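You operate a simulated robot arm through the tools that you are given. There is no shell and no other tool.

You are at the controls of a simulated robot arm. One attempt, no reset.

TASK
Clamp the pump cover, rub its gasket marks off, then open the clamp.
Fine: use the emery block and put it back; keep your fingers from under the clamp arm. What is to be rubbed or washed off counts as gone when no trace of it is left.

The check looks at the end state, three seconds after you hand in, the way a careful person would. Anything else that was tipped, shoved, dropped, spilled or broken makes it a failure. A push-on lid holds only when it is set on centred and level and pressed home; a screw cap is set on level and turned clockwise until tight.

THE ROBOT
A 7-joint arm with a two-finger gripper, fixed in place. Base frame: the origin is at the foot of the arm, x ahead of it, y to its left, z up. Lengths are in mm, angles in rad, forces in N, time in s.
With the tool pointing down near the work surface it reaches from about 260 to 600 mm from the base axis. Its first joint turns from -2.496 to 2.496 rad. Payload 1.08 kg.
Tool frame: the origin (TCP) lies between the finger pads and is the grasp point; the fingertips stand 16 mm ahead of it; z points along the fingers, y is the line along which they close. Largest opening 88 mm; the body of the gripper starts 58 mm behind the TCP.
Orientation is told as [roll, pitch, yaw] about the base's x, y, z axes, in that order, counted from this pose: with the fingers straight down and closing along the base's y, the tool's x points along the base's -x, its y along +y and its z along -z.

THE INTERFACE
- The arm moves only by the tool arm_command. Its argument "steps" is a list of rows, each a list of 3 entries, a list of its own where there are three numbers: the turn, a rotation vector about the tool's x, y, z in units of 45 degrees (1.0 is 45 degrees), then the shift along the tool's x, y, z in units of 200 mm (1.0 is 200 mm), then the gripper command, from -1 (fully open) to 1 (shut), values between in proportion. In form: [[[ax, ay, az], [tx, ty, tz], gripper], ...]. A call has 1 to 20 rows; each row is the pose to reach, as a shift and turn from the pose commanded when the call began, along the tool's axes at that moment. A call with a number of a shift or a turn outside -1 to 1 is refused whole. Rows are played at 5 a second. More than 50 mm and 0.15 rad between two rows, or a gripper value outside its range, and nothing of the call is played. A pose out of reach is approached as far as the arm can. The call stops where the force on the tool passes 40 N (or 10 N more than at its start, if that is more) or the arm is blocked; 0.2 s more then pass. Each finger halts on what it meets, pressing with about 20 N; the grip force reading is that of the motor and also rises with nothing between the fingers. The clock runs only during rows and for 0.2 s after the last one: add rows that repeat a pose to give the fingers time. The reply holds the time, the measured pose of the TCP, the force on the tool along the base axes, the opening and the grip force, in the units named above and with some noise, with the torque about the TCP (base axes, N m) and any sound that the robot's microphone picked up.
- Cameras (640 x 400 px; columns grow to the right, rows downward): "scene" is fixed at [49.5, 648.9, 613.7]; the picture's right is [-0.70, -0.71, 0.00], its down [-0.52, 0.51, -0.68] and it looks along [0.49, -0.48, -0.73] (base axes); focal length 375 px, centre (320, 200). "wrist" rides on the gripper at [82, -8, -92] in the tool frame; the picture's right is [0.10, 0.99, 0.00], its down [-0.70, 0.07, -0.71] and it looks along [-0.71, 0.07, 0.70] (tool axes); focal length 256 px, centre (320, 200). There is no depth. A picture from a camera that has moved, and an enlarged one, comes with that camera's place and axes in the base frame and with its lens.
- grab_frame(camera): a new picture of that camera. It takes no simulated time.
- inspect(camera, box): a new picture of the part [left, top, right, bottom] of that camera's present view, enlarged. It takes no simulated time.
- sign_off(): hands the job in; it is judged then, once.

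Places have to be worked out from the pictures, the camera data and where the tool is seen. Open the gripper and draw the arm clear of the work before you hand the job in, unless the task says otherwise.

The tools are called after "Emit:" as name(argument=value, ...) on one line, values as JSON. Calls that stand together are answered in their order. arm_command: Moves the arm, as the interface text tells. Its arguments: {"type":"object","properties":{"steps":{"type":"array","items":{"type":"array"}}},"required":["steps"]} The other tools are called the same way: grab_frame (camera) takes a picture; inspect (camera, box) takes an enlarged picture of a part of a camera's view; sign_off () hands the job in.

At the start:

```text
time_s: 0.0
tool_pos: [346.1, 406.5, 261.8]
tool_rot: [0.0, 0.001, 0.0]
wrist_force: [-0.5, 0.0, 0.4]
wrist_torque: [-0.01, 0.02, -0.03]
finger_gap: 87.9
grip_force: 0.0
```

scene: 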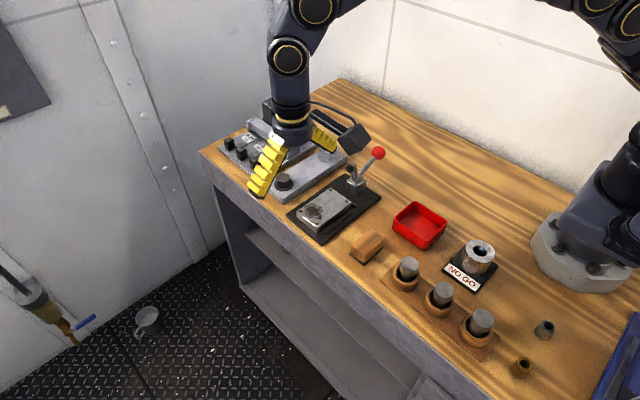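
wrist: 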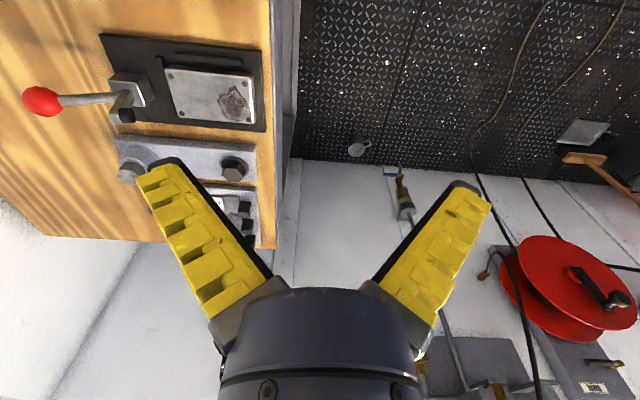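

I begin by looking closer at the clamp fixture, the cover and the block in the scene picture, before moving anything.

Emit:
inspect(camera="scene", box=[270, 130, 430, 250])

Emit:
inspect(camera="scene", box=[320, 180, 520, 360])

Emit:
inspect(camera="wrist", box=[10, 20, 290, 250])

```text
3.33 times, centred on (350, 190) of scene
camera zoom: at [49.5, 648.9, 613.7], right [-0.7, -0.71, 0.0], down [-0.52, 0.51, -0.68], along [0.49, -0.48, -0.73], focal length 1251 px, centre (220, 233)
```

zoom: 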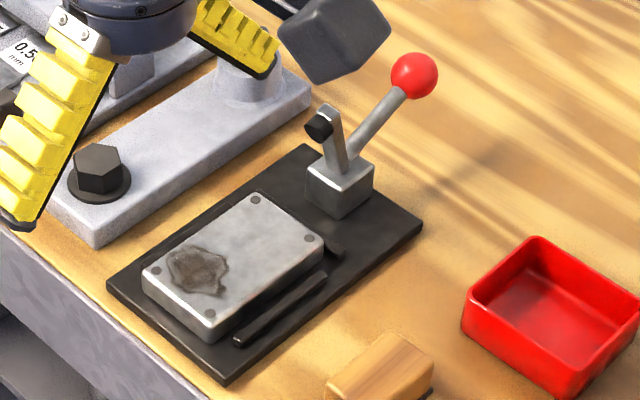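

```text
2.22 times, centred on (420, 270) of scene
camera zoom: at [49.5, 648.9, 613.7], right [-0.7, -0.71, 0.0], down [-0.52, 0.51, -0.68], along [0.49, -0.48, -0.73], focal length 834 px, centre (98, 44)
```

zoom: 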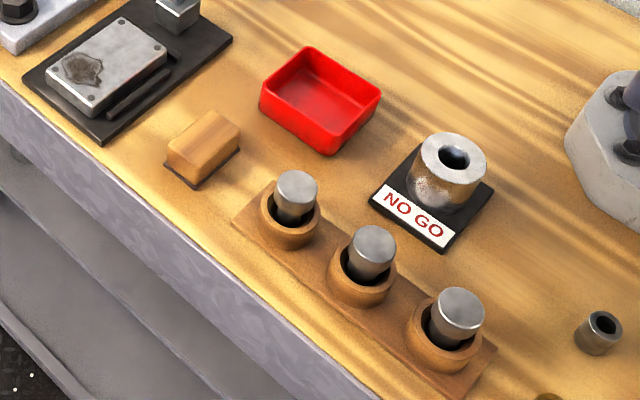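

```text
1.74 times, centred on (150, 135) of wrist
camera zoom: at [264.4, 397.3, 354.0], right [-0.1, 0.99, 0.0], down [0.7, 0.07, 0.71], along [0.71, 0.07, -0.7], focal length 445 px, centre (616, 313)
```

zoom: 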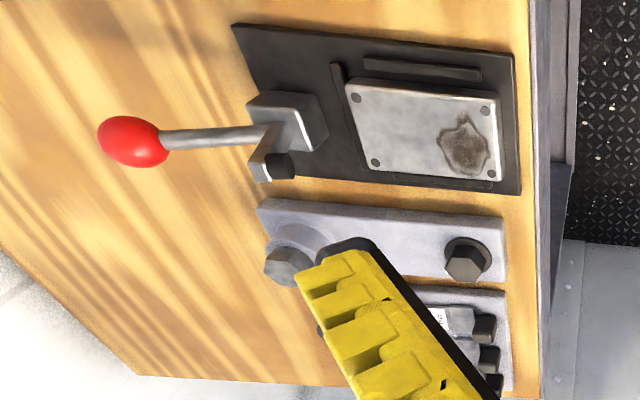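

The clamp's lever ball triangulates to about (412, 118, 91), the base plate spans x 366–475, y 149–335 and the mark is on the cover's +y end. I move the arm to a high spot over the plate to look from closer with the wrist camera.

Emit:
arm_command(steps=[[[0, 0, 0], [0, -0.15, 0], -1], [[0, 0, 0], [0.05, -0.3, 0], -1], [[0, 0, 0], [0.1, -0.45, 0], -1], [[0, 0, 0], [0.1, -0.6, 0], -1], [[0, 0, 0], [0.1, -0.7, 0.05], -1], [[0, 0, 0], [0.1, -0.7, 0.1], -1]])

```text
time_s: 1.4
tool_pos: [326.8, 268.6, 240.9]
tool_rot: [0.001, 0.0, 0.0]
wrist_force: [-0.2, -1.1, -0.8]
wrist_torque: [-0.01, 0.01, 0.0]
finger_gap: 88.1
grip_force: 0.0
```

Now I look from here with both cameras.

Emit:
grab_frame(camera="wrist")

Emit:
grab_frame(camera="scene")

```text
taken
camera wrist: at [245.3, 258.4, 333.0], right [-0.1, 0.99, 0.0], down [0.7, 0.07, 0.71], along [0.71, 0.07, -0.7], focal length 256 px, centre (320, 200)
```

wrist: 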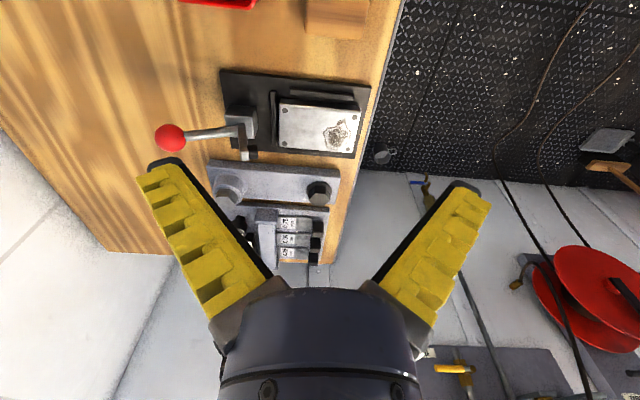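

```text
taken
```

scene: 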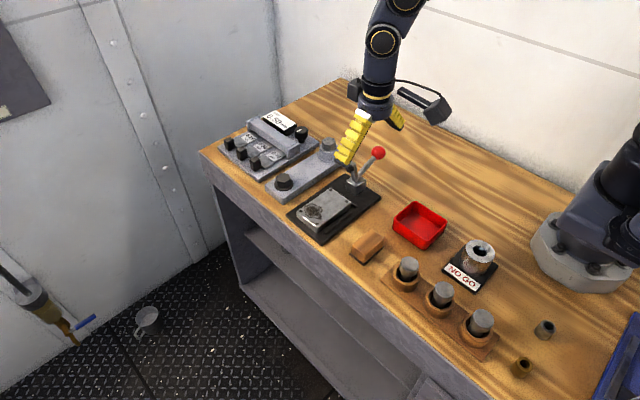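

The fixture is now well in the wrist view; I enlarge the clamp/cover region and the block in both cameras.

Emit:
inspect(camera="wrist", box=[140, 60, 380, 210])

Emit:
inspect(camera="scene", box=[280, 170, 380, 250])

Emit:
inspect(camera="scene", box=[335, 140, 395, 200])

Emit:
inspect(camera="scene", box=[335, 220, 415, 280])

```text
2.67 times, centred on (260, 135) of wrist
camera zoom: at [245.3, 258.4, 333.0], right [-0.1, 0.99, 0.0], down [0.7, 0.07, 0.71], along [0.71, 0.07, -0.7], focal length 683 px, centre (480, 373)
```

zoom: 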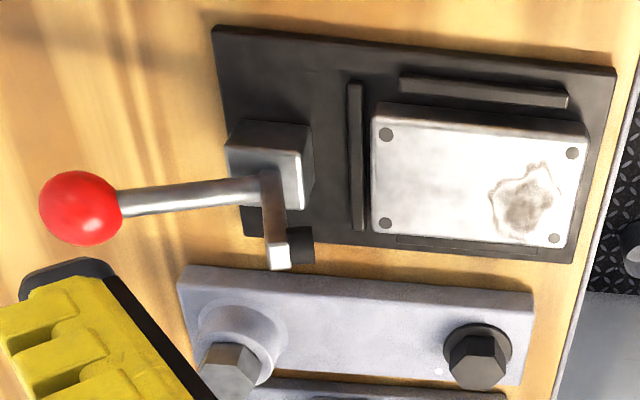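

```text
5.00 times, centred on (330, 210) of scene
camera zoom: at [49.5, 648.9, 613.7], right [-0.7, -0.71, 0.0], down [-0.52, 0.51, -0.68], along [0.49, -0.48, -0.73], focal length 1876 px, centre (270, 150)
```

zoom: 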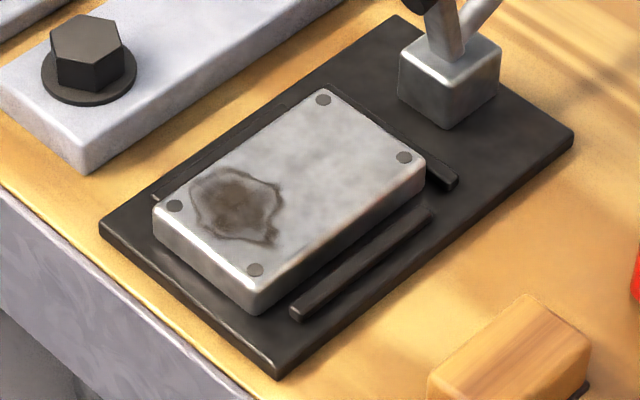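

```text
6.67 times, centred on (365, 170) of scene
camera zoom: at [49.5, 648.9, 613.7], right [-0.7, -0.71, 0.0], down [-0.52, 0.51, -0.68], along [0.49, -0.48, -0.73], focal length 2501 px, centre (20, 400)
```

zoom: 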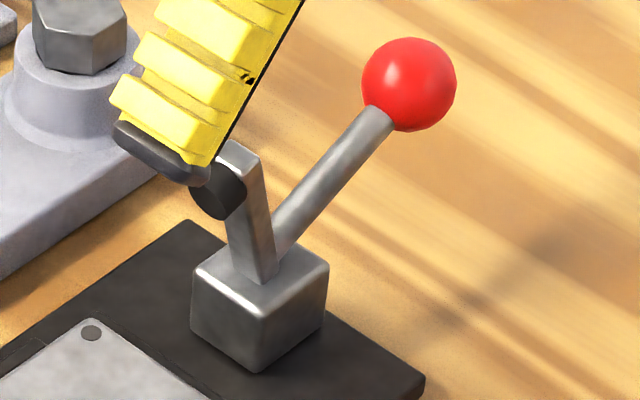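

```text
6.67 times, centred on (375, 250) of scene
camera zoom: at [49.5, 648.9, 613.7], right [-0.7, -0.71, 0.0], down [-0.52, 0.51, -0.68], along [0.49, -0.48, -0.73], focal length 2501 px, centre (-47, -133)
```

zoom: 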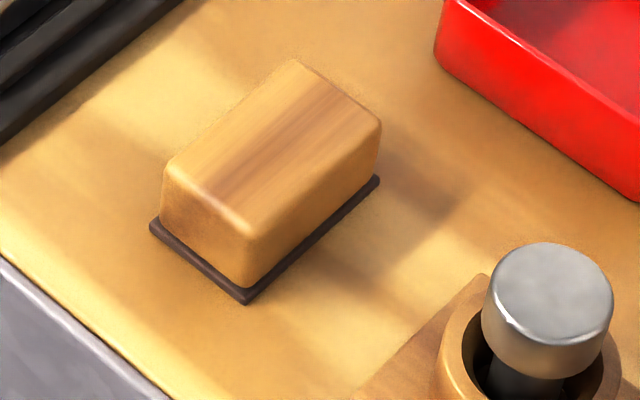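

Two wrist views put the ball centre near (420, 106, 80); the clamp arm stands up with its rubber tip facing +y, so pushing the ball toward +y over the top should close it. I move high around behind the ball (−y side) with fingers shutting.

Emit:
arm_command(steps=[[[0, 0, 0], [-0.08, -0.16, 0], -0.5], [[0, 0, 0], [-0.16, -0.32, 0], 0], [[0, 0, 0], [-0.24, -0.48, 0], 0.5], [[0, 0, 0], [-0.32, -0.64, 0], 1], [[0, 0, 0], [-0.4, -0.8, 0], 1], [[0, 0, 0], [-0.465, -0.95, 0], 1], [[0, 0, 0], [-0.465, -1.0, 0], 1], [[0, 0, 0], [-0.465, -1.0, 0], 1]])

Emit:
grab_frame(camera="wrist")

Emit:
grab_frame(camera="scene")

```text
time_s: 3.2
tool_pos: [419.1, 65.8, 241.5]
tool_rot: [-0.001, 0.0, 0.002]
wrist_force: [0.2, 0.2, 0.0]
wrist_torque: [0.02, 0.03, 0.0]
finger_gap: 0.2
grip_force: 19.8
```

```text
taken
camera wrist: at [337.7, 56.7, 333.4], right [-0.1, 0.99, 0.0], down [0.7, 0.07, 0.71], along [0.71, 0.07, -0.7], focal length 256 px, centre (320, 200)
```

wrist: 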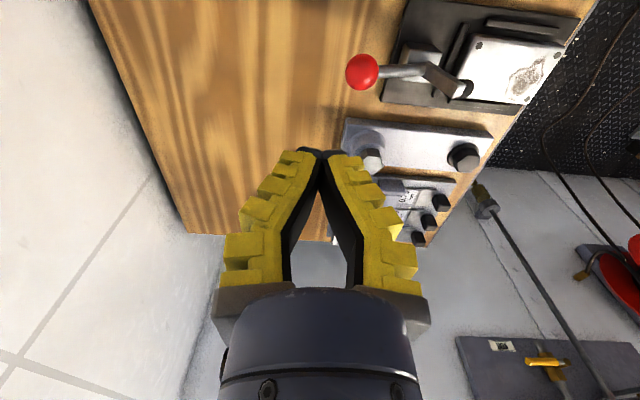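

```text
taken
```

scene: 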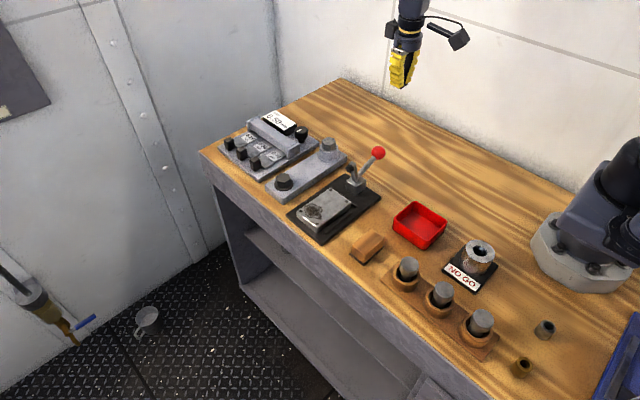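

With closed fingers the pair is A-shaped and would push the ball downward, so I'd rather grip the ball across x and lead it along its arc. I first turn the tool −90° in yaw (camera to the +y side) here, up high, and open the fingers part-way.

Emit:
arm_command(steps=[[[0, 0, 0.17], [0, 0, 0], 0.5], [[0, 0, 0.34], [0, 0, 0], 0.3], [[0, 0, 0.51], [0, 0, 0], 0.2], [[0, 0, 0.68], [0, 0, 0], 0.2], [[0, 0, 0.84], [0, 0, 0], 0.2], [[0, 0, 1.0], [0, 0, 0], 0.2], [[0, 0, 1.0], [0, 0, 0], 0.2]])

Emit:
arm_command(steps=[[[0, 0, 0.17], [0, 0, 0], 0.2], [[0, 0, 0.34], [0, 0, 0], 0.2], [[0, 0, 0.51], [0, 0, 0], 0.2], [[0, 0, 0.68], [0, 0, 0], 0.2], [[0, 0, 0.84], [0, 0, 0], 0.2], [[0, 0, 1.0], [0, 0, 0], 0.2], [[0, 0, 1.0], [0, 0, 0], 0.2]])

Emit:
grab_frame(camera="wrist")

```text
time_s: 4.8
tool_pos: [420.1, 67.1, 241.6]
tool_rot: [0.001, 0.001, -0.787]
wrist_force: [0.8, -0.5, -0.6]
wrist_torque: [-0.01, 0.01, -0.01]
finger_gap: 40.0
grip_force: 3.2
```

```text
time_s: 6.4
tool_pos: [417.7, 67.3, 241.6]
tool_rot: [0.001, -0.001, -1.573]
wrist_force: [0.0, -0.8, 0.0]
wrist_torque: [0.03, -0.01, 0.01]
finger_gap: 39.7
grip_force: 3.6
```

```text
taken
camera wrist: at [411.1, 147.4, 333.9], right [0.99, 0.1, 0.0], down [0.07, -0.7, 0.71], along [0.07, -0.71, -0.71], focal length 256 px, centre (320, 200)
```

wrist: 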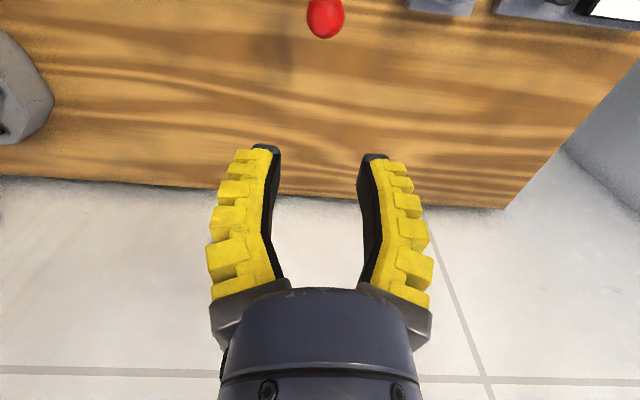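

The ball reads near (420, 104–106, 80) again. I shift over it and come down to about z 132 with the fingers at about 56 mm, then look.

Emit:
arm_command(steps=[[[0, 0, 0], [0.1, 0, 0], -0.1], [[0, 0, 0], [0.195, 0, 0.1], -0.27], [[0, 0, 0], [0.195, 0, 0.25], -0.27], [[0, 0, 0], [0.195, 0, 0.4], -0.27], [[0, 0, 0], [0.195, 0, 0.55], -0.27], [[0, 0, 0], [0.195, 0, 0.55], -0.27]])

Emit:
grab_frame(camera="wrist")

Emit:
inspect(camera="scene", box=[320, 90, 440, 210])

```text
time_s: 7.8
tool_pos: [418.4, 106.4, 131.0]
tool_rot: [0.001, 0.0, -1.57]
wrist_force: [0.1, -0.4, 0.3]
wrist_torque: [-0.01, -0.04, 0.0]
finger_gap: 59.7
grip_force: 2.9
```

```text
taken
camera wrist: at [409.3, 187.1, 224.1], right [0.99, 0.1, 0.0], down [0.07, -0.7, 0.71], along [0.07, -0.71, -0.7], focal length 256 px, centre (320, 200)
```

wrist: 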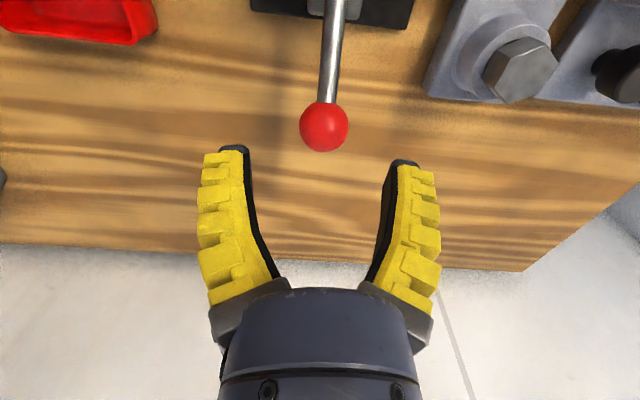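

```text
3.33 times, centred on (380, 150) of scene
camera zoom: at [49.5, 648.9, 613.7], right [-0.7, -0.71, 0.0], down [-0.52, 0.51, -0.68], along [0.49, -0.48, -0.73], focal length 1251 px, centre (120, 367)
```

zoom: 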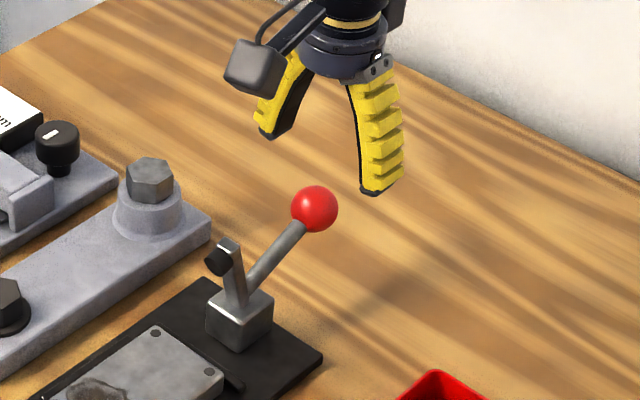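

The ball is centred between the fingers and measures about (420, 104.5, 79). I lower the TCP to it with fingers open and check before gripping.

Emit:
arm_command(steps=[[[0, 0, 0], [0, 0.004, 0.07], -0.27], [[0, 0, 0], [-0.005, 0.004, 0.14], -0.27], [[0, 0, 0], [-0.005, 0.004, 0.2], -0.27], [[0, 0, 0], [-0.005, 0.004, 0.255], -0.27], [[0, 0, 0], [-0.005, 0.004, 0.255], -0.27]])

Emit:
grab_frame(camera="wrist")

Emit:
inspect(camera="scene", box=[320, 90, 440, 210])

```text
time_s: 9.0
tool_pos: [420.6, 104.4, 82.6]
tool_rot: [-0.001, 0.0, -1.571]
wrist_force: [0.2, -0.7, 0.3]
wrist_torque: [-0.01, -0.01, -0.01]
finger_gap: 60.2
grip_force: 2.8
```

```text
taken
camera wrist: at [411.4, 185.4, 174.2], right [0.99, 0.1, 0.0], down [0.07, -0.7, 0.71], along [0.07, -0.71, -0.7], focal length 256 px, centre (320, 200)
```

wrist: 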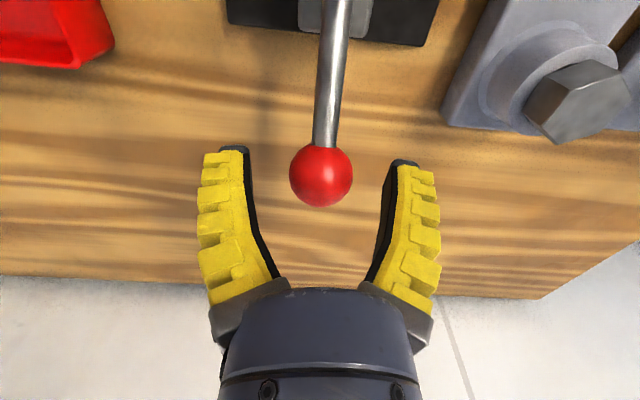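

```text
3.33 times, centred on (380, 150) of scene
camera zoom: at [49.5, 648.9, 613.7], right [-0.7, -0.71, 0.0], down [-0.52, 0.51, -0.68], along [0.49, -0.48, -0.73], focal length 1251 px, centre (120, 367)
```

zoom: 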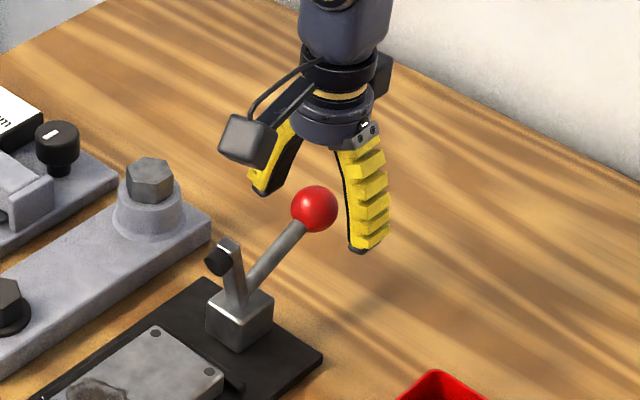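

The ball sits a few mm toward +y and 1 mm +x of the TCP, so I nudge there and close on it slowly.

Emit:
arm_command(steps=[[[0, 0, 0], [0.018, 0.004, 0.008], -0.27], [[0, 0, 0], [0.018, 0.004, 0.008], 0.1], [[0, 0, 0], [0.018, 0.004, 0.008], 0.2], [[0, 0, 0], [0.018, 0.004, 0.008], 0.3], [[0, 0, 0], [0.018, 0.004, 0.008], 0.4], [[0, 0, 0], [0.018, 0.004, 0.008], 0.6], [[0, 0, 0], [0.018, 0.004, 0.008], 0.6]])

Emit:
grab_frame(camera="wrist")

```text
time_s: 10.6
tool_pos: [418.8, 107.8, 80.2]
tool_rot: [0.0, 0.0, -1.571]
wrist_force: [-8.6, -2.2, 10.8]
wrist_torque: [-0.07, 0.07, -0.03]
finger_gap: 26.6
grip_force: 21.5
```

```text
taken
camera wrist: at [411.9, 189.1, 172.5], right [0.99, 0.1, 0.0], down [0.07, -0.7, 0.71], along [0.07, -0.71, -0.7], focal length 256 px, centre (320, 200)
```

wrist: 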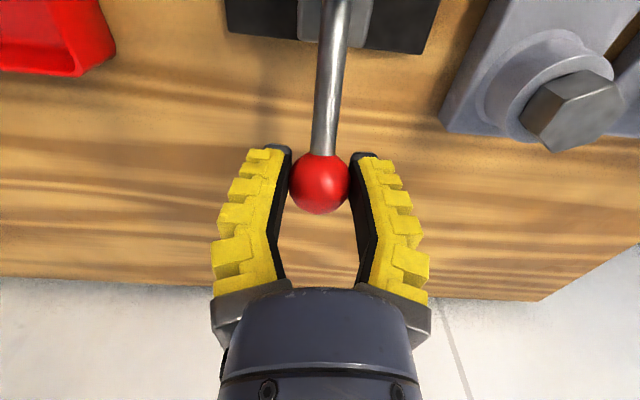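

The ball is held (gap 26.6 mm), with slight side and vertical loads that tell me to shift a touch −x and up. I take the hinge as about (y 174, z 40), radius 77, and lead the ball along the first 10° of its arc.

Emit:
arm_command(steps=[[[0, 0, 0], [0.004, -0.003, -0.012], 0.6], [[0, 0, 0], [0.0165, -0.004, -0.026], 0.6], [[0, 0, 0], [0.0265, -0.004, -0.039], 0.6], [[0, 0, 0], [0.037, -0.004, -0.0525], 0.6], [[0, 0, 0], [0.037, -0.004, -0.0525], 0.6]])

Emit:
inspect(camera="scene", box=[320, 90, 440, 210])

Emit:
grab_frame(camera="wrist")

```text
time_s: 11.8
tool_pos: [420.3, 116.8, 90.3]
tool_rot: [-0.001, -0.002, -1.572]
wrist_force: [-3.0, -6.9, -0.1]
wrist_torque: [-0.24, 0.04, -0.01]
finger_gap: 21.5
grip_force: 21.9
```

```text
3.33 times, centred on (380, 150) of scene
camera zoom: at [49.5, 648.9, 613.7], right [-0.7, -0.71, 0.0], down [-0.52, 0.51, -0.68], along [0.49, -0.48, -0.73], focal length 1251 px, centre (120, 367)
```

zoom: 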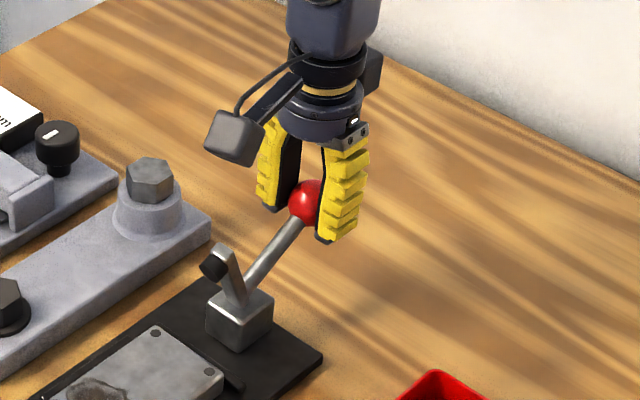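

```text
taken
camera wrist: at [411.8, 196.9, 182.5], right [0.99, 0.1, 0.0], down [0.07, -0.7, 0.71], along [0.07, -0.71, -0.71], focal length 256 px, centre (320, 200)
```

wrist: 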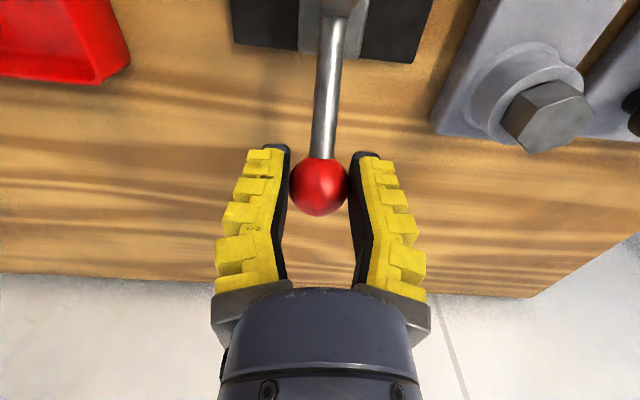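

The lever and clamp arm both move as expected and loads are small. I continue along the arc another 20°.

Emit:
arm_command(steps=[[[0, 0, 0], [0.0115, 0, -0.014], 0.6], [[0, 0, 0], [0.023, 0, -0.0275], 0.6], [[0, 0, 0], [0.035, 0, -0.04], 0.6], [[0, 0, 0], [0.0475, 0, -0.0515], 0.6], [[0, 0, 0], [0.0605, 0, -0.062], 0.6], [[0, 0, 0], [0.0735, 0, -0.0715], 0.6], [[0, 0, 0], [0.087, 0, -0.0805], 0.6], [[0, 0, 0], [0.1015, 0, -0.0885], 0.6], [[0, 0, 0], [0.1015, 0, -0.0885], 0.6]])

Emit:
inspect(camera="scene", box=[320, 90, 440, 210])

Emit:
grab_frame(camera="wrist")

```text
time_s: 13.8
tool_pos: [419.9, 136.9, 106.3]
tool_rot: [0.0, 0.0, -1.57]
wrist_force: [-0.8, -0.5, 0.1]
wrist_torque: [0.03, 0.02, 0.02]
finger_gap: 22.5
grip_force: 3.8
```

```text
3.33 times, centred on (380, 150) of scene
camera zoom: at [49.5, 648.9, 613.7], right [-0.7, -0.71, 0.0], down [-0.52, 0.51, -0.68], along [0.49, -0.48, -0.73], focal length 1251 px, centre (120, 367)
```

zoom: 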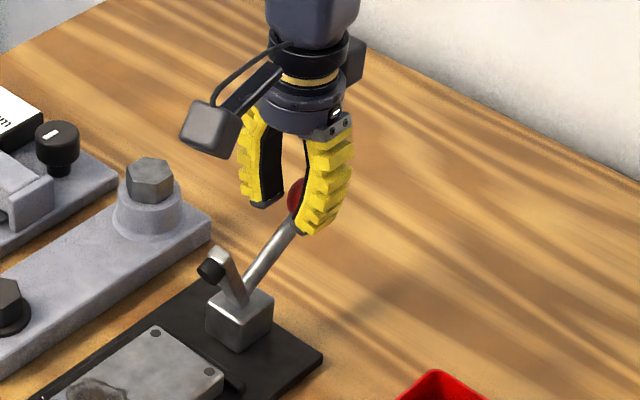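

```text
taken
camera wrist: at [411.4, 217.8, 199.4], right [0.99, 0.1, 0.0], down [0.07, -0.7, 0.71], along [0.07, -0.71, -0.7], focal length 256 px, centre (320, 200)
```

wrist: 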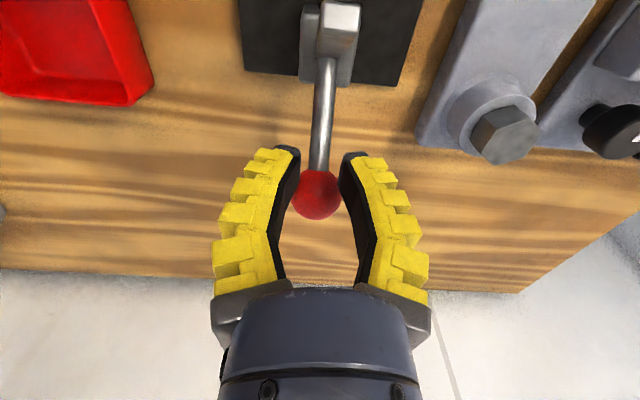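

The ball slid out of the pads on the −y side (grip force fell to 3.8); friction alone isn't enough, and the lever stays where it was left. I'll open, rise, go behind the ball, and then push it with the flat side of closed fingers.

Emit:
arm_command(steps=[[[0, 0, 0], [0, 0, 0], 0], [[0, 0, 0], [0, 0, -0.02], -0.2], [[0, 0, 0], [0, 0, -0.12], -0.2], [[0, 0, 0], [0, 0, -0.3], -0.2], [[0, 0, 0], [-0.18, 0, -0.3], 0.5], [[0, 0, 0], [-0.36, 0, -0.3], 1], [[0, 0, 0], [-0.36, 0, -0.3], 1]])

Emit:
grab_frame(camera="wrist")

Emit:
inspect(camera="scene", box=[320, 90, 440, 210])

```text
time_s: 15.4
tool_pos: [423.0, 63.1, 167.6]
tool_rot: [0.0, 0.001, -1.571]
wrist_force: [-0.6, -0.6, 0.6]
wrist_torque: [0.03, -0.01, 0.02]
finger_gap: 0.0
grip_force: 20.5
```

```text
taken
camera wrist: at [413.2, 144.0, 259.5], right [0.99, 0.1, 0.0], down [0.07, -0.7, 0.71], along [0.07, -0.71, -0.7], focal length 256 px, centre (320, 200)
```

wrist: 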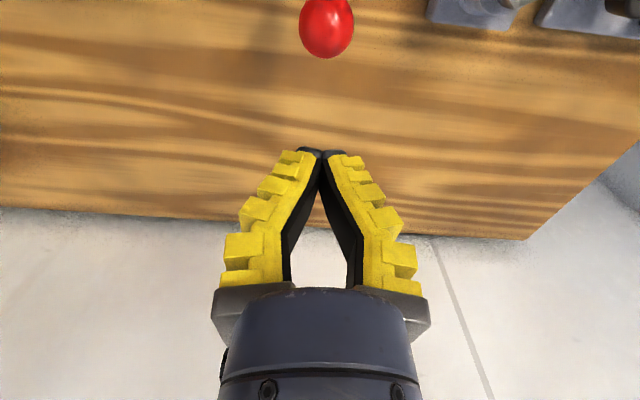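

```text
3.33 times, centred on (380, 150) of scene
camera zoom: at [49.5, 648.9, 613.7], right [-0.7, -0.71, 0.0], down [-0.52, 0.51, -0.68], along [0.49, -0.48, -0.73], focal length 1251 px, centre (120, 367)
```

zoom: 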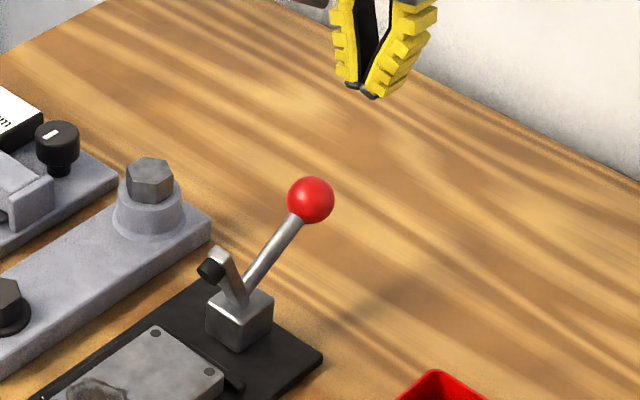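

The ball now sits at about (420, 112, 91), lever angle near 141°. I descend behind it with closed fingers to z≈97, then push forward along the arc.

Emit:
arm_command(steps=[[[0, 0, 0], [0, -0.003, 0.1], 1], [[0, 0, 0], [0, -0.003, 0.2], 1], [[0, 0, 0], [0, -0.003, 0.3], 1], [[0, 0, 0], [0, -0.003, 0.35], 1], [[0, 0, 0], [0.05, -0.003, 0.35], 1], [[0, 0, 0], [0.09, -0.003, 0.35], 1], [[0, 0, 0], [0.115, -0.003, 0.35], 1]])

Emit:
grab_frame(camera="wrist")

Emit:
inspect(camera="scene", box=[320, 90, 440, 210])

```text
time_s: 17.0
tool_pos: [420.2, 86.0, 96.9]
tool_rot: [-0.002, 0.0, -1.571]
wrist_force: [1.5, -6.0, 2.1]
wrist_torque: [0.0, 0.01, -0.04]
finger_gap: 0.2
grip_force: 20.3
```

```text
taken
camera wrist: at [411.5, 167.4, 189.2], right [0.99, 0.1, 0.0], down [0.07, -0.7, 0.71], along [0.07, -0.71, -0.7], focal length 256 px, centre (320, 200)
```

wrist: 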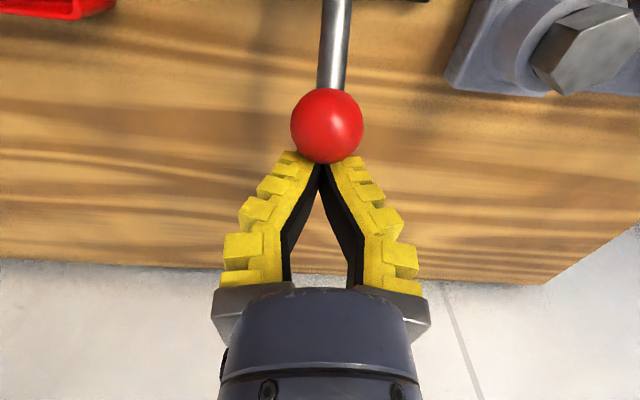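

```text
3.33 times, centred on (380, 150) of scene
camera zoom: at [49.5, 648.9, 613.7], right [-0.7, -0.71, 0.0], down [-0.52, 0.51, -0.68], along [0.49, -0.48, -0.73], focal length 1251 px, centre (120, 367)
```

zoom: 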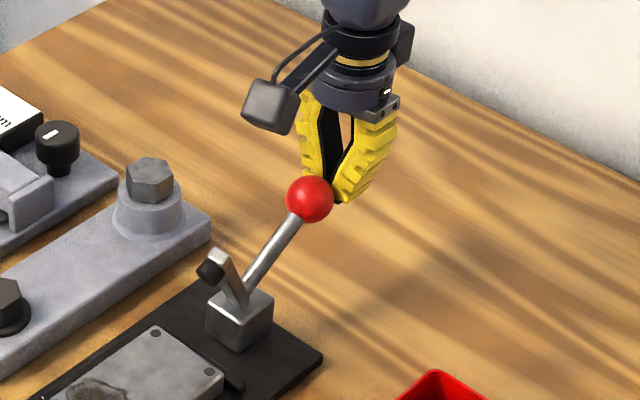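

The finger side is in contact with the ball (−6 N in y). I push along the arc toward about 110°.

Emit:
arm_command(steps=[[[0, 0, 0], [0.025, 0, -0.024], 1], [[0, 0, 0], [0.0505, 0, -0.0475], 1], [[0, 0, 0], [0.078, 0, -0.0685], 1], [[0, 0, 0], [0.1075, 0, -0.087], 1], [[0, 0, 0], [0.138, 0, -0.1035], 1], [[0, 0, 0], [0.17, 0, -0.1165], 1], [[0, 0, 0], [0.17, 0, -0.1165], 1]])

Emit:
grab_frame(camera="wrist")

Emit:
inspect(camera="scene", box=[320, 90, 440, 210])

```text
time_s: 18.6
tool_pos: [418.8, 120.7, 120.1]
tool_rot: [-0.001, 0.0, -1.57]
wrist_force: [0.1, -1.1, -0.3]
wrist_torque: [0.01, -0.01, -0.01]
finger_gap: 0.0
grip_force: 19.6
```

```text
taken
camera wrist: at [411.4, 202.5, 212.9], right [0.99, 0.1, 0.0], down [0.07, -0.7, 0.71], along [0.07, -0.71, -0.71], focal length 256 px, centre (320, 200)
```

wrist: 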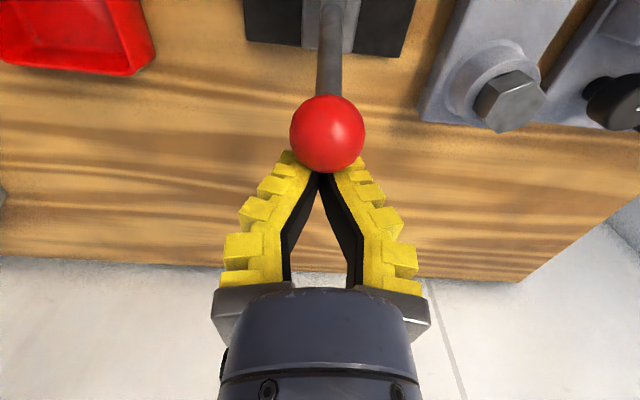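

```text
3.33 times, centred on (380, 150) of scene
camera zoom: at [49.5, 648.9, 613.7], right [-0.7, -0.71, 0.0], down [-0.52, 0.51, -0.68], along [0.49, -0.48, -0.73], focal length 1251 px, centre (120, 367)
```

zoom: 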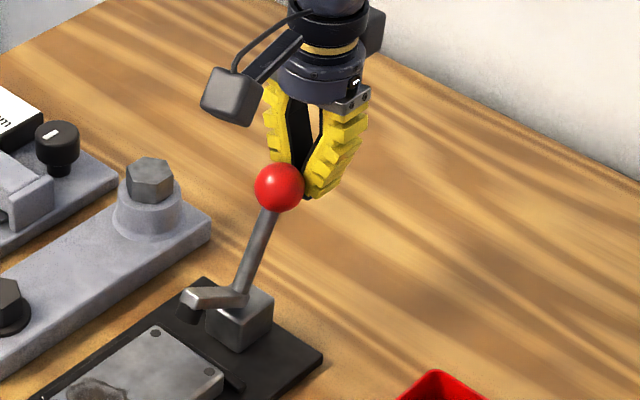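

The arm has swung well down and the load is tiny. I continue pushing another ~20 mm along the arc and check.

Emit:
arm_command(steps=[[[0, 0, 0], [0.025, 0, -0.01], 1], [[0, 0, 0], [0.05, 0, -0.018], 1], [[0, 0, 0], [0.075, 0, -0.024], 1], [[0, 0, 0], [0.1, 0, -0.027], 1], [[0, 0, 0], [0.1, 0, -0.027], 1]])

Emit:
grab_frame(camera="wrist")

Emit:
inspect(camera="scene", box=[280, 110, 400, 230])

```text
time_s: 19.8
tool_pos: [418.2, 141.3, 126.9]
tool_rot: [0.0, -0.001, -1.569]
wrist_force: [0.7, -0.3, 0.3]
wrist_torque: [0.0, 0.01, -0.01]
finger_gap: 0.0
grip_force: 21.9
```

```text
taken
camera wrist: at [410.7, 221.9, 218.4], right [0.99, 0.1, 0.0], down [0.07, -0.7, 0.71], along [0.07, -0.71, -0.7], focal length 256 px, centre (320, 200)
```

wrist: 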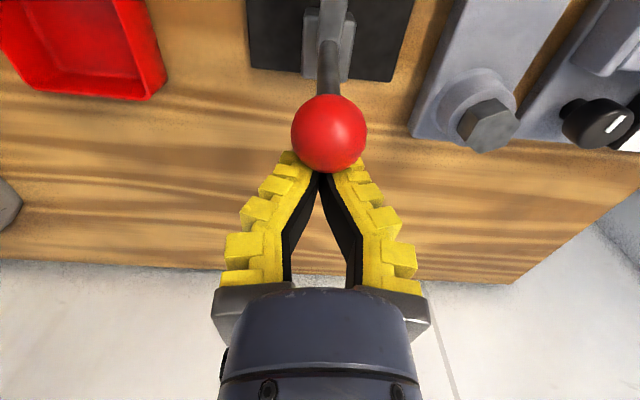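

```text
3.33 times, centred on (340, 170) of scene
camera zoom: at [49.5, 648.9, 613.7], right [-0.7, -0.71, 0.0], down [-0.52, 0.51, -0.68], along [0.49, -0.48, -0.73], focal length 1251 px, centre (253, 300)
```

zoom: 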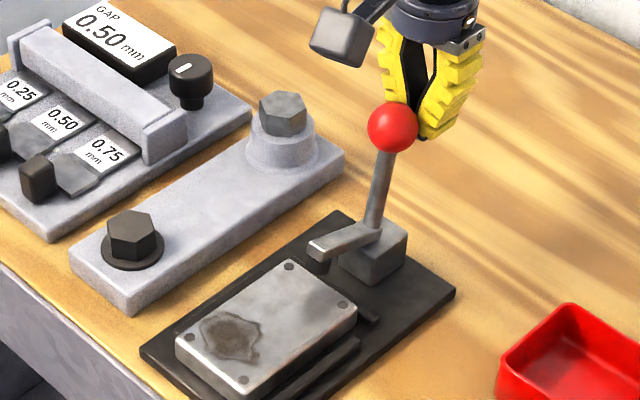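

The arm is nearly horizontal over the cover's −y edge, no load yet. I keep pushing in small steps, watching for a rise of force.

Emit:
arm_command(steps=[[[0, 0, 0], [0.02, 0, -0.002], 1], [[0, 0, 0], [0.04, 0, -0.003], 1], [[0, 0, 0], [0.06, 0, -0.003], 1], [[0, 0, 0], [0.06, 0, -0.003], 1]])

Emit:
inspect(camera="scene", box=[280, 110, 400, 230])

```text
time_s: 20.8
tool_pos: [418.6, 152.6, 126.9]
tool_rot: [0.0, -0.002, -1.571]
wrist_force: [0.9, -0.4, -0.1]
wrist_torque: [-0.05, 0.01, 0.01]
finger_gap: 0.1
grip_force: 21.4
```

```text
3.33 times, centred on (340, 170) of scene
camera zoom: at [49.5, 648.9, 613.7], right [-0.7, -0.71, 0.0], down [-0.52, 0.51, -0.68], along [0.49, -0.48, -0.73], focal length 1251 px, centre (253, 300)
```

zoom: 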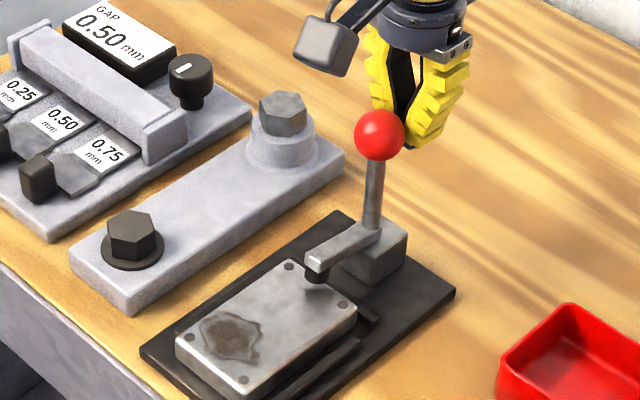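

The rubber tip is now just above the cover. I keep pushing gently, in 4 mm steps.

Emit:
arm_command(steps=[[[0, 0, 0], [0.02, 0, 0], 1], [[0, 0, 0], [0.04, 0, 0.002], 1], [[0, 0, 0], [0.04, 0, 0.002], 1]])

Emit:
inspect(camera="scene", box=[280, 110, 400, 230])

```text
time_s: 21.6
tool_pos: [418.3, 162.5, 125.8]
tool_rot: [0.0, 0.001, -1.571]
wrist_force: [0.5, 0.1, -1.0]
wrist_torque: [0.01, 0.02, -0.03]
finger_gap: 0.1
grip_force: 21.8
```

```text
3.33 times, centred on (340, 170) of scene
camera zoom: at [49.5, 648.9, 613.7], right [-0.7, -0.71, 0.0], down [-0.52, 0.51, -0.68], along [0.49, -0.48, -0.73], focal length 1251 px, centre (253, 300)
```

zoom: 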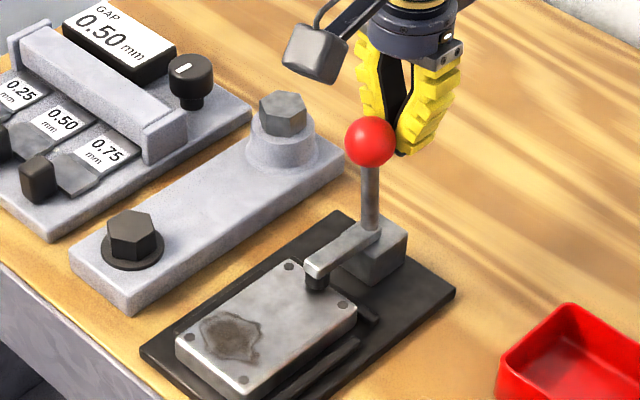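

The arm looks horizontal with the rubber at the cover, lever about upright, still no resistance. I push a bit further until it meets the stop or clicks.

Emit:
arm_command(steps=[[[0, 0, 0], [0.015, 0, 0.001], 1], [[0, 0, 0], [0.03, 0, 0.003], 1], [[0, 0, 0], [0.03, 0, 0.003], 1]])

Emit:
inspect(camera="scene", box=[280, 110, 400, 230])

Emit:
grab_frame(camera="wrist")

```text
time_s: 22.4
tool_pos: [418.3, 167.0, 126.1]
tool_rot: [0.001, -0.001, -1.571]
wrist_force: [1.2, -7.6, 1.4]
wrist_torque: [-0.02, 0.0, -0.04]
finger_gap: 0.0
grip_force: 22.3
```

```text
3.33 times, centred on (340, 170) of scene
camera zoom: at [49.5, 648.9, 613.7], right [-0.7, -0.71, 0.0], down [-0.52, 0.51, -0.68], along [0.49, -0.48, -0.73], focal length 1251 px, centre (253, 300)
```

zoom: 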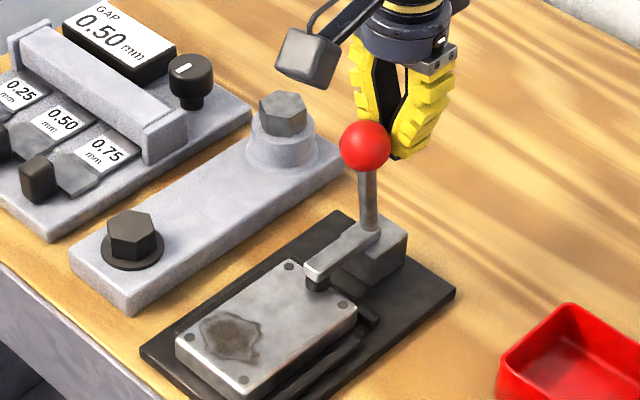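

```text
taken
camera wrist: at [410.7, 247.6, 217.9], right [0.99, 0.1, 0.0], down [0.07, -0.7, 0.71], along [0.07, -0.71, -0.7], focal length 256 px, centre (320, 200)
```

wrist: 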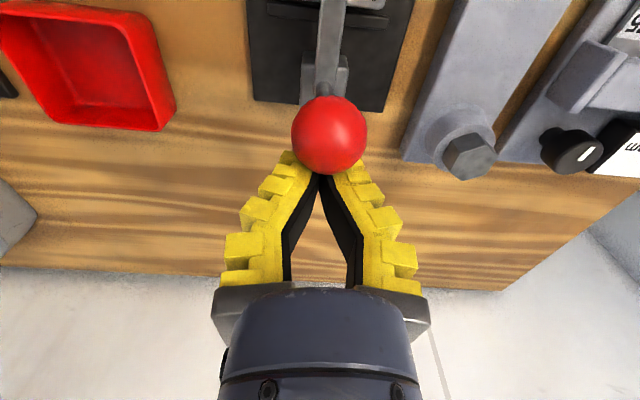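

Resistance has begun (−7.6 N). I press on by a few mm to bring it over centre or firmly to the stop.

Emit:
arm_command(steps=[[[0, 0, 0], [0.01, 0, 0.001], 1], [[0, 0, 0], [0.02, 0, 0.002], 1], [[0, 0, 0], [0.02, 0, 0.002], 1]])

Emit:
inspect(camera="scene", box=[280, 110, 400, 230])

```text
time_s: 23.2
tool_pos: [419.2, 167.3, 124.6]
tool_rot: [0.0, -0.007, -1.57]
wrist_force: [1.4, -36.5, 6.6]
wrist_torque: [-0.01, -0.03, -0.21]
finger_gap: 0.0
grip_force: 22.6
```

```text
3.33 times, centred on (340, 170) of scene
camera zoom: at [49.5, 648.9, 613.7], right [-0.7, -0.71, 0.0], down [-0.52, 0.51, -0.68], along [0.49, -0.48, -0.73], focal length 1251 px, centre (253, 300)
```

zoom: 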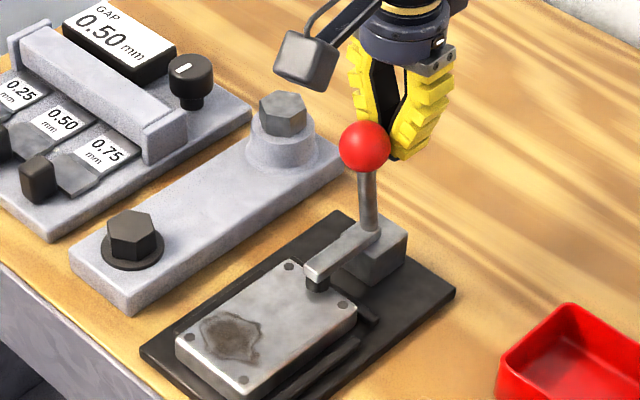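

It is hard against the stop (−36 N, no motion): the clamp is shut. I back off toward −y and rise, then check it stays closed.

Emit:
arm_command(steps=[[[0, 0, 0], [-0.04, 0, 0], 1], [[0, 0, 0], [-0.15, 0, 0], 1], [[0, 0, 0], [-0.25, 0, -0.05], 1], [[0, 0, 0], [-0.25, 0, -0.25], 1], [[0, 0, 0], [-0.25, 0, -0.45], 1], [[0, 0, 0], [-0.25, 0, -0.5], 1]])

Emit:
inspect(camera="scene", box=[280, 110, 400, 230])

Emit:
grab_frame(camera="wrist")

```text
time_s: 24.6
tool_pos: [418.0, 120.3, 226.5]
tool_rot: [-0.001, -0.001, -1.57]
wrist_force: [-0.5, -0.5, 0.3]
wrist_torque: [0.02, 0.03, 0.04]
finger_gap: 0.0
grip_force: 22.0
```

```text
3.33 times, centred on (340, 170) of scene
camera zoom: at [49.5, 648.9, 613.7], right [-0.7, -0.71, 0.0], down [-0.52, 0.51, -0.68], along [0.49, -0.48, -0.73], focal length 1251 px, centre (253, 300)
```

zoom: 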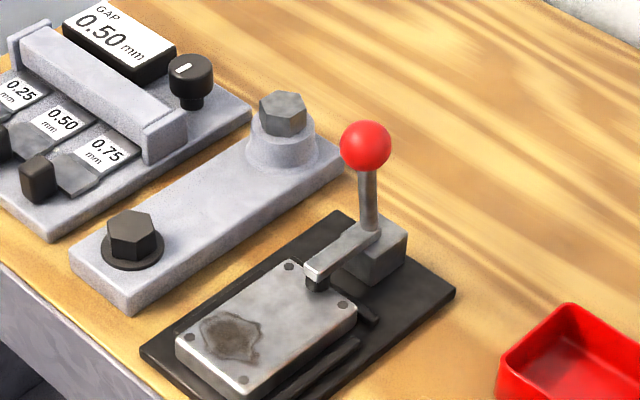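

```text
taken
camera wrist: at [410.4, 201.3, 318.9], right [0.99, 0.1, 0.0], down [0.07, -0.7, 0.71], along [0.07, -0.71, -0.7], focal length 256 px, centre (320, 200)
```

wrist: 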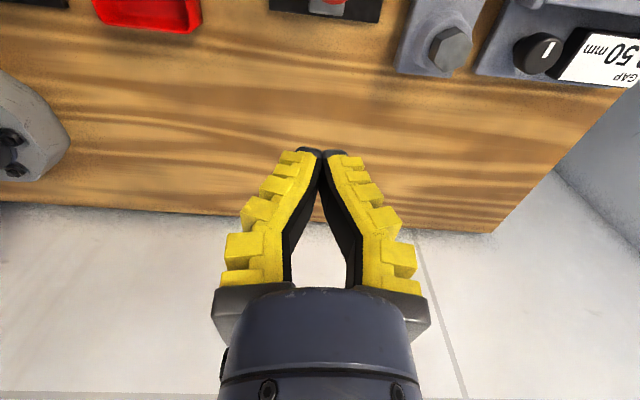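

The clamp stays shut. Next I travel high to above the emery block near (296, 277) and take a look from there.

Emit:
arm_command(steps=[[[0, 0, 0], [0.13, -0.1, 0], 1], [[0, 0, 0], [0.26, -0.205, 0], 0.6], [[0, 0, 0], [0.39, -0.31, 0], 0.2], [[0, 0, 0], [0.52, -0.41, 0], -0.1], [[0, 0, 0], [0.65, -0.51, 0], -0.27], [[0, 0, 0], [0.78, -0.615, 0], -0.27], [[0, 0, 0], [0.78, -0.615, 0.1], -0.27], [[0, 0, 0], [0.78, -0.615, 0.2], -0.27], [[0, 0, 0], [0.78, -0.615, 0.3], -0.27], [[0, 0, 0], [0.78, -0.615, 0.3], -0.27]])

Emit:
grab_frame(camera="wrist")

Emit:
grab_frame(camera="scene")

```text
time_s: 26.8
tool_pos: [293.8, 278.5, 166.5]
tool_rot: [0.0, -0.001, -1.571]
wrist_force: [-0.4, 0.1, 0.6]
wrist_torque: [0.01, 0.01, -0.02]
finger_gap: 60.0
grip_force: 3.2
```

```text
taken
camera wrist: at [286.4, 359.1, 258.4], right [0.99, 0.1, 0.0], down [0.07, -0.7, 0.71], along [0.07, -0.71, -0.7], focal length 256 px, centre (320, 200)
```

wrist: 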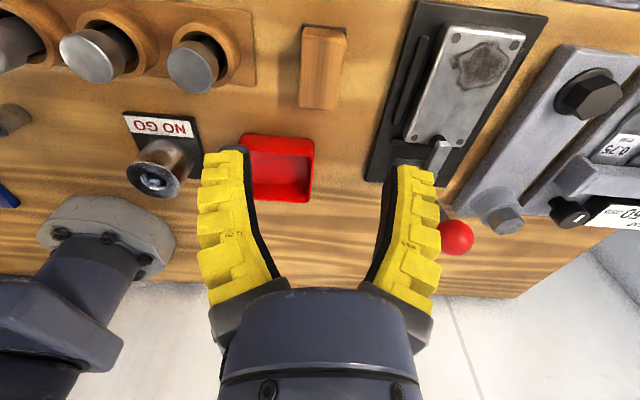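

```text
taken
```

scene: 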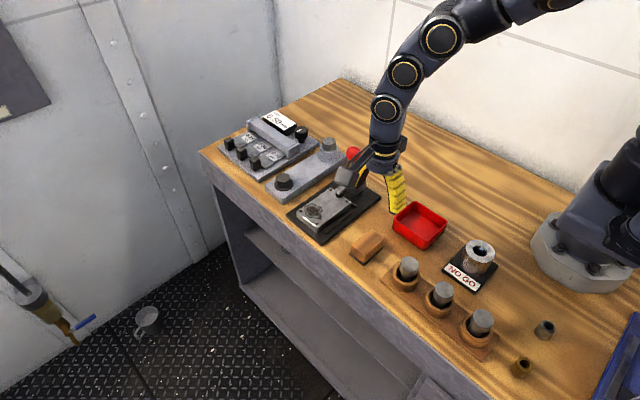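

The block appears at the top of the wrist view; I enlarge it to measure its place and heading.

Emit:
inspect(camera="wrist", box=[260, 0, 420, 120])

Emit:
inspect(camera="wrist", box=[380, 0, 560, 160])

```text
3.33 times, centred on (340, 60) of wrist
camera zoom: at [286.4, 359.1, 258.4], right [0.99, 0.1, 0.0], down [0.07, -0.7, 0.71], along [0.07, -0.71, -0.7], focal length 853 px, centre (253, 667)
```

zoom: 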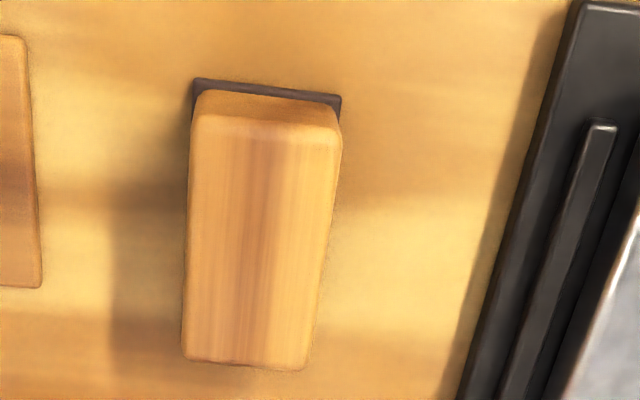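

```text
2.50 times, centred on (470, 80) of wrist
camera zoom: at [286.4, 359.1, 258.4], right [0.99, 0.1, 0.0], down [0.07, -0.7, 0.71], along [0.07, -0.71, -0.7], focal length 640 px, centre (-55, 500)
```

zoom: 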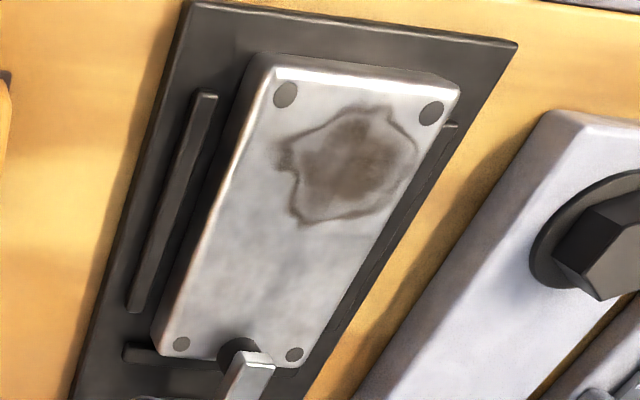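

Block measures x 278–312, y 247–308, about 30 mm tall, square to the axes, centre (295, 277.5). I lower with the fingers 60 mm apart, stopping midway to check alignment.

Emit:
arm_command(steps=[[[0, 0, 0], [0.003, 0, 0.15], -0.27], [[0, 0, 0], [0.003, 0, 0.3], -0.27], [[0, 0, 0], [0.003, 0, 0.45], -0.27], [[0, 0, 0], [0.003, 0, 0.52], -0.27], [[0, 0, 0], [0.003, 0, 0.52], -0.27]])

Emit:
grab_frame(camera="wrist")

Emit:
inspect(camera="scene", box=[320, 170, 440, 290])

```text
time_s: 28.0
tool_pos: [296.7, 278.6, 62.3]
tool_rot: [0.001, 0.0, -1.57]
wrist_force: [-0.9, 0.6, -0.1]
wrist_torque: [0.0, -0.01, 0.01]
finger_gap: 60.1
grip_force: 2.6
```

```text
taken
camera wrist: at [287.5, 359.7, 153.2], right [0.99, 0.1, 0.0], down [0.07, -0.7, 0.71], along [0.07, -0.71, -0.71], focal length 256 px, centre (320, 200)
```

wrist: 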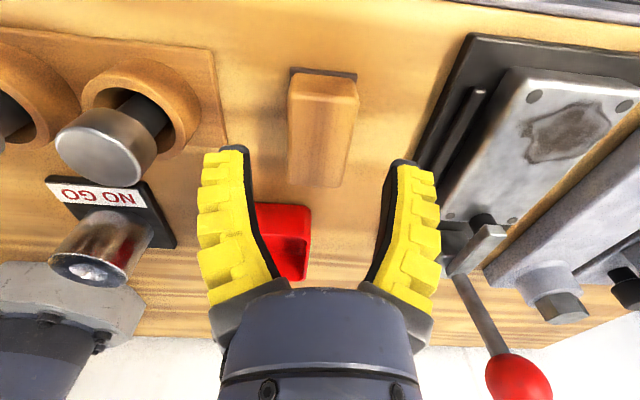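

```text
3.33 times, centred on (380, 230) of scene
camera zoom: at [49.5, 648.9, 613.7], right [-0.7, -0.71, 0.0], down [-0.52, 0.51, -0.68], along [0.49, -0.48, -0.73], focal length 1251 px, centre (120, 100)
```

zoom: 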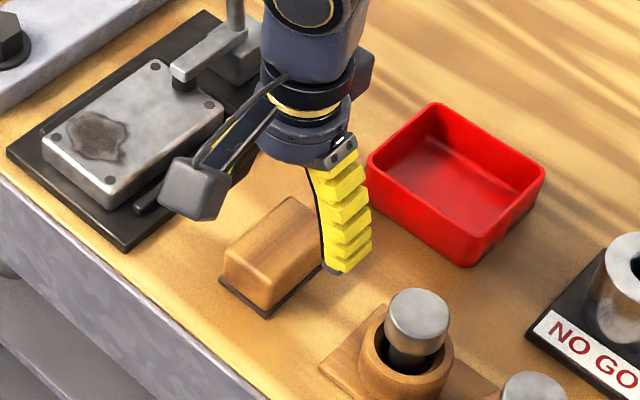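

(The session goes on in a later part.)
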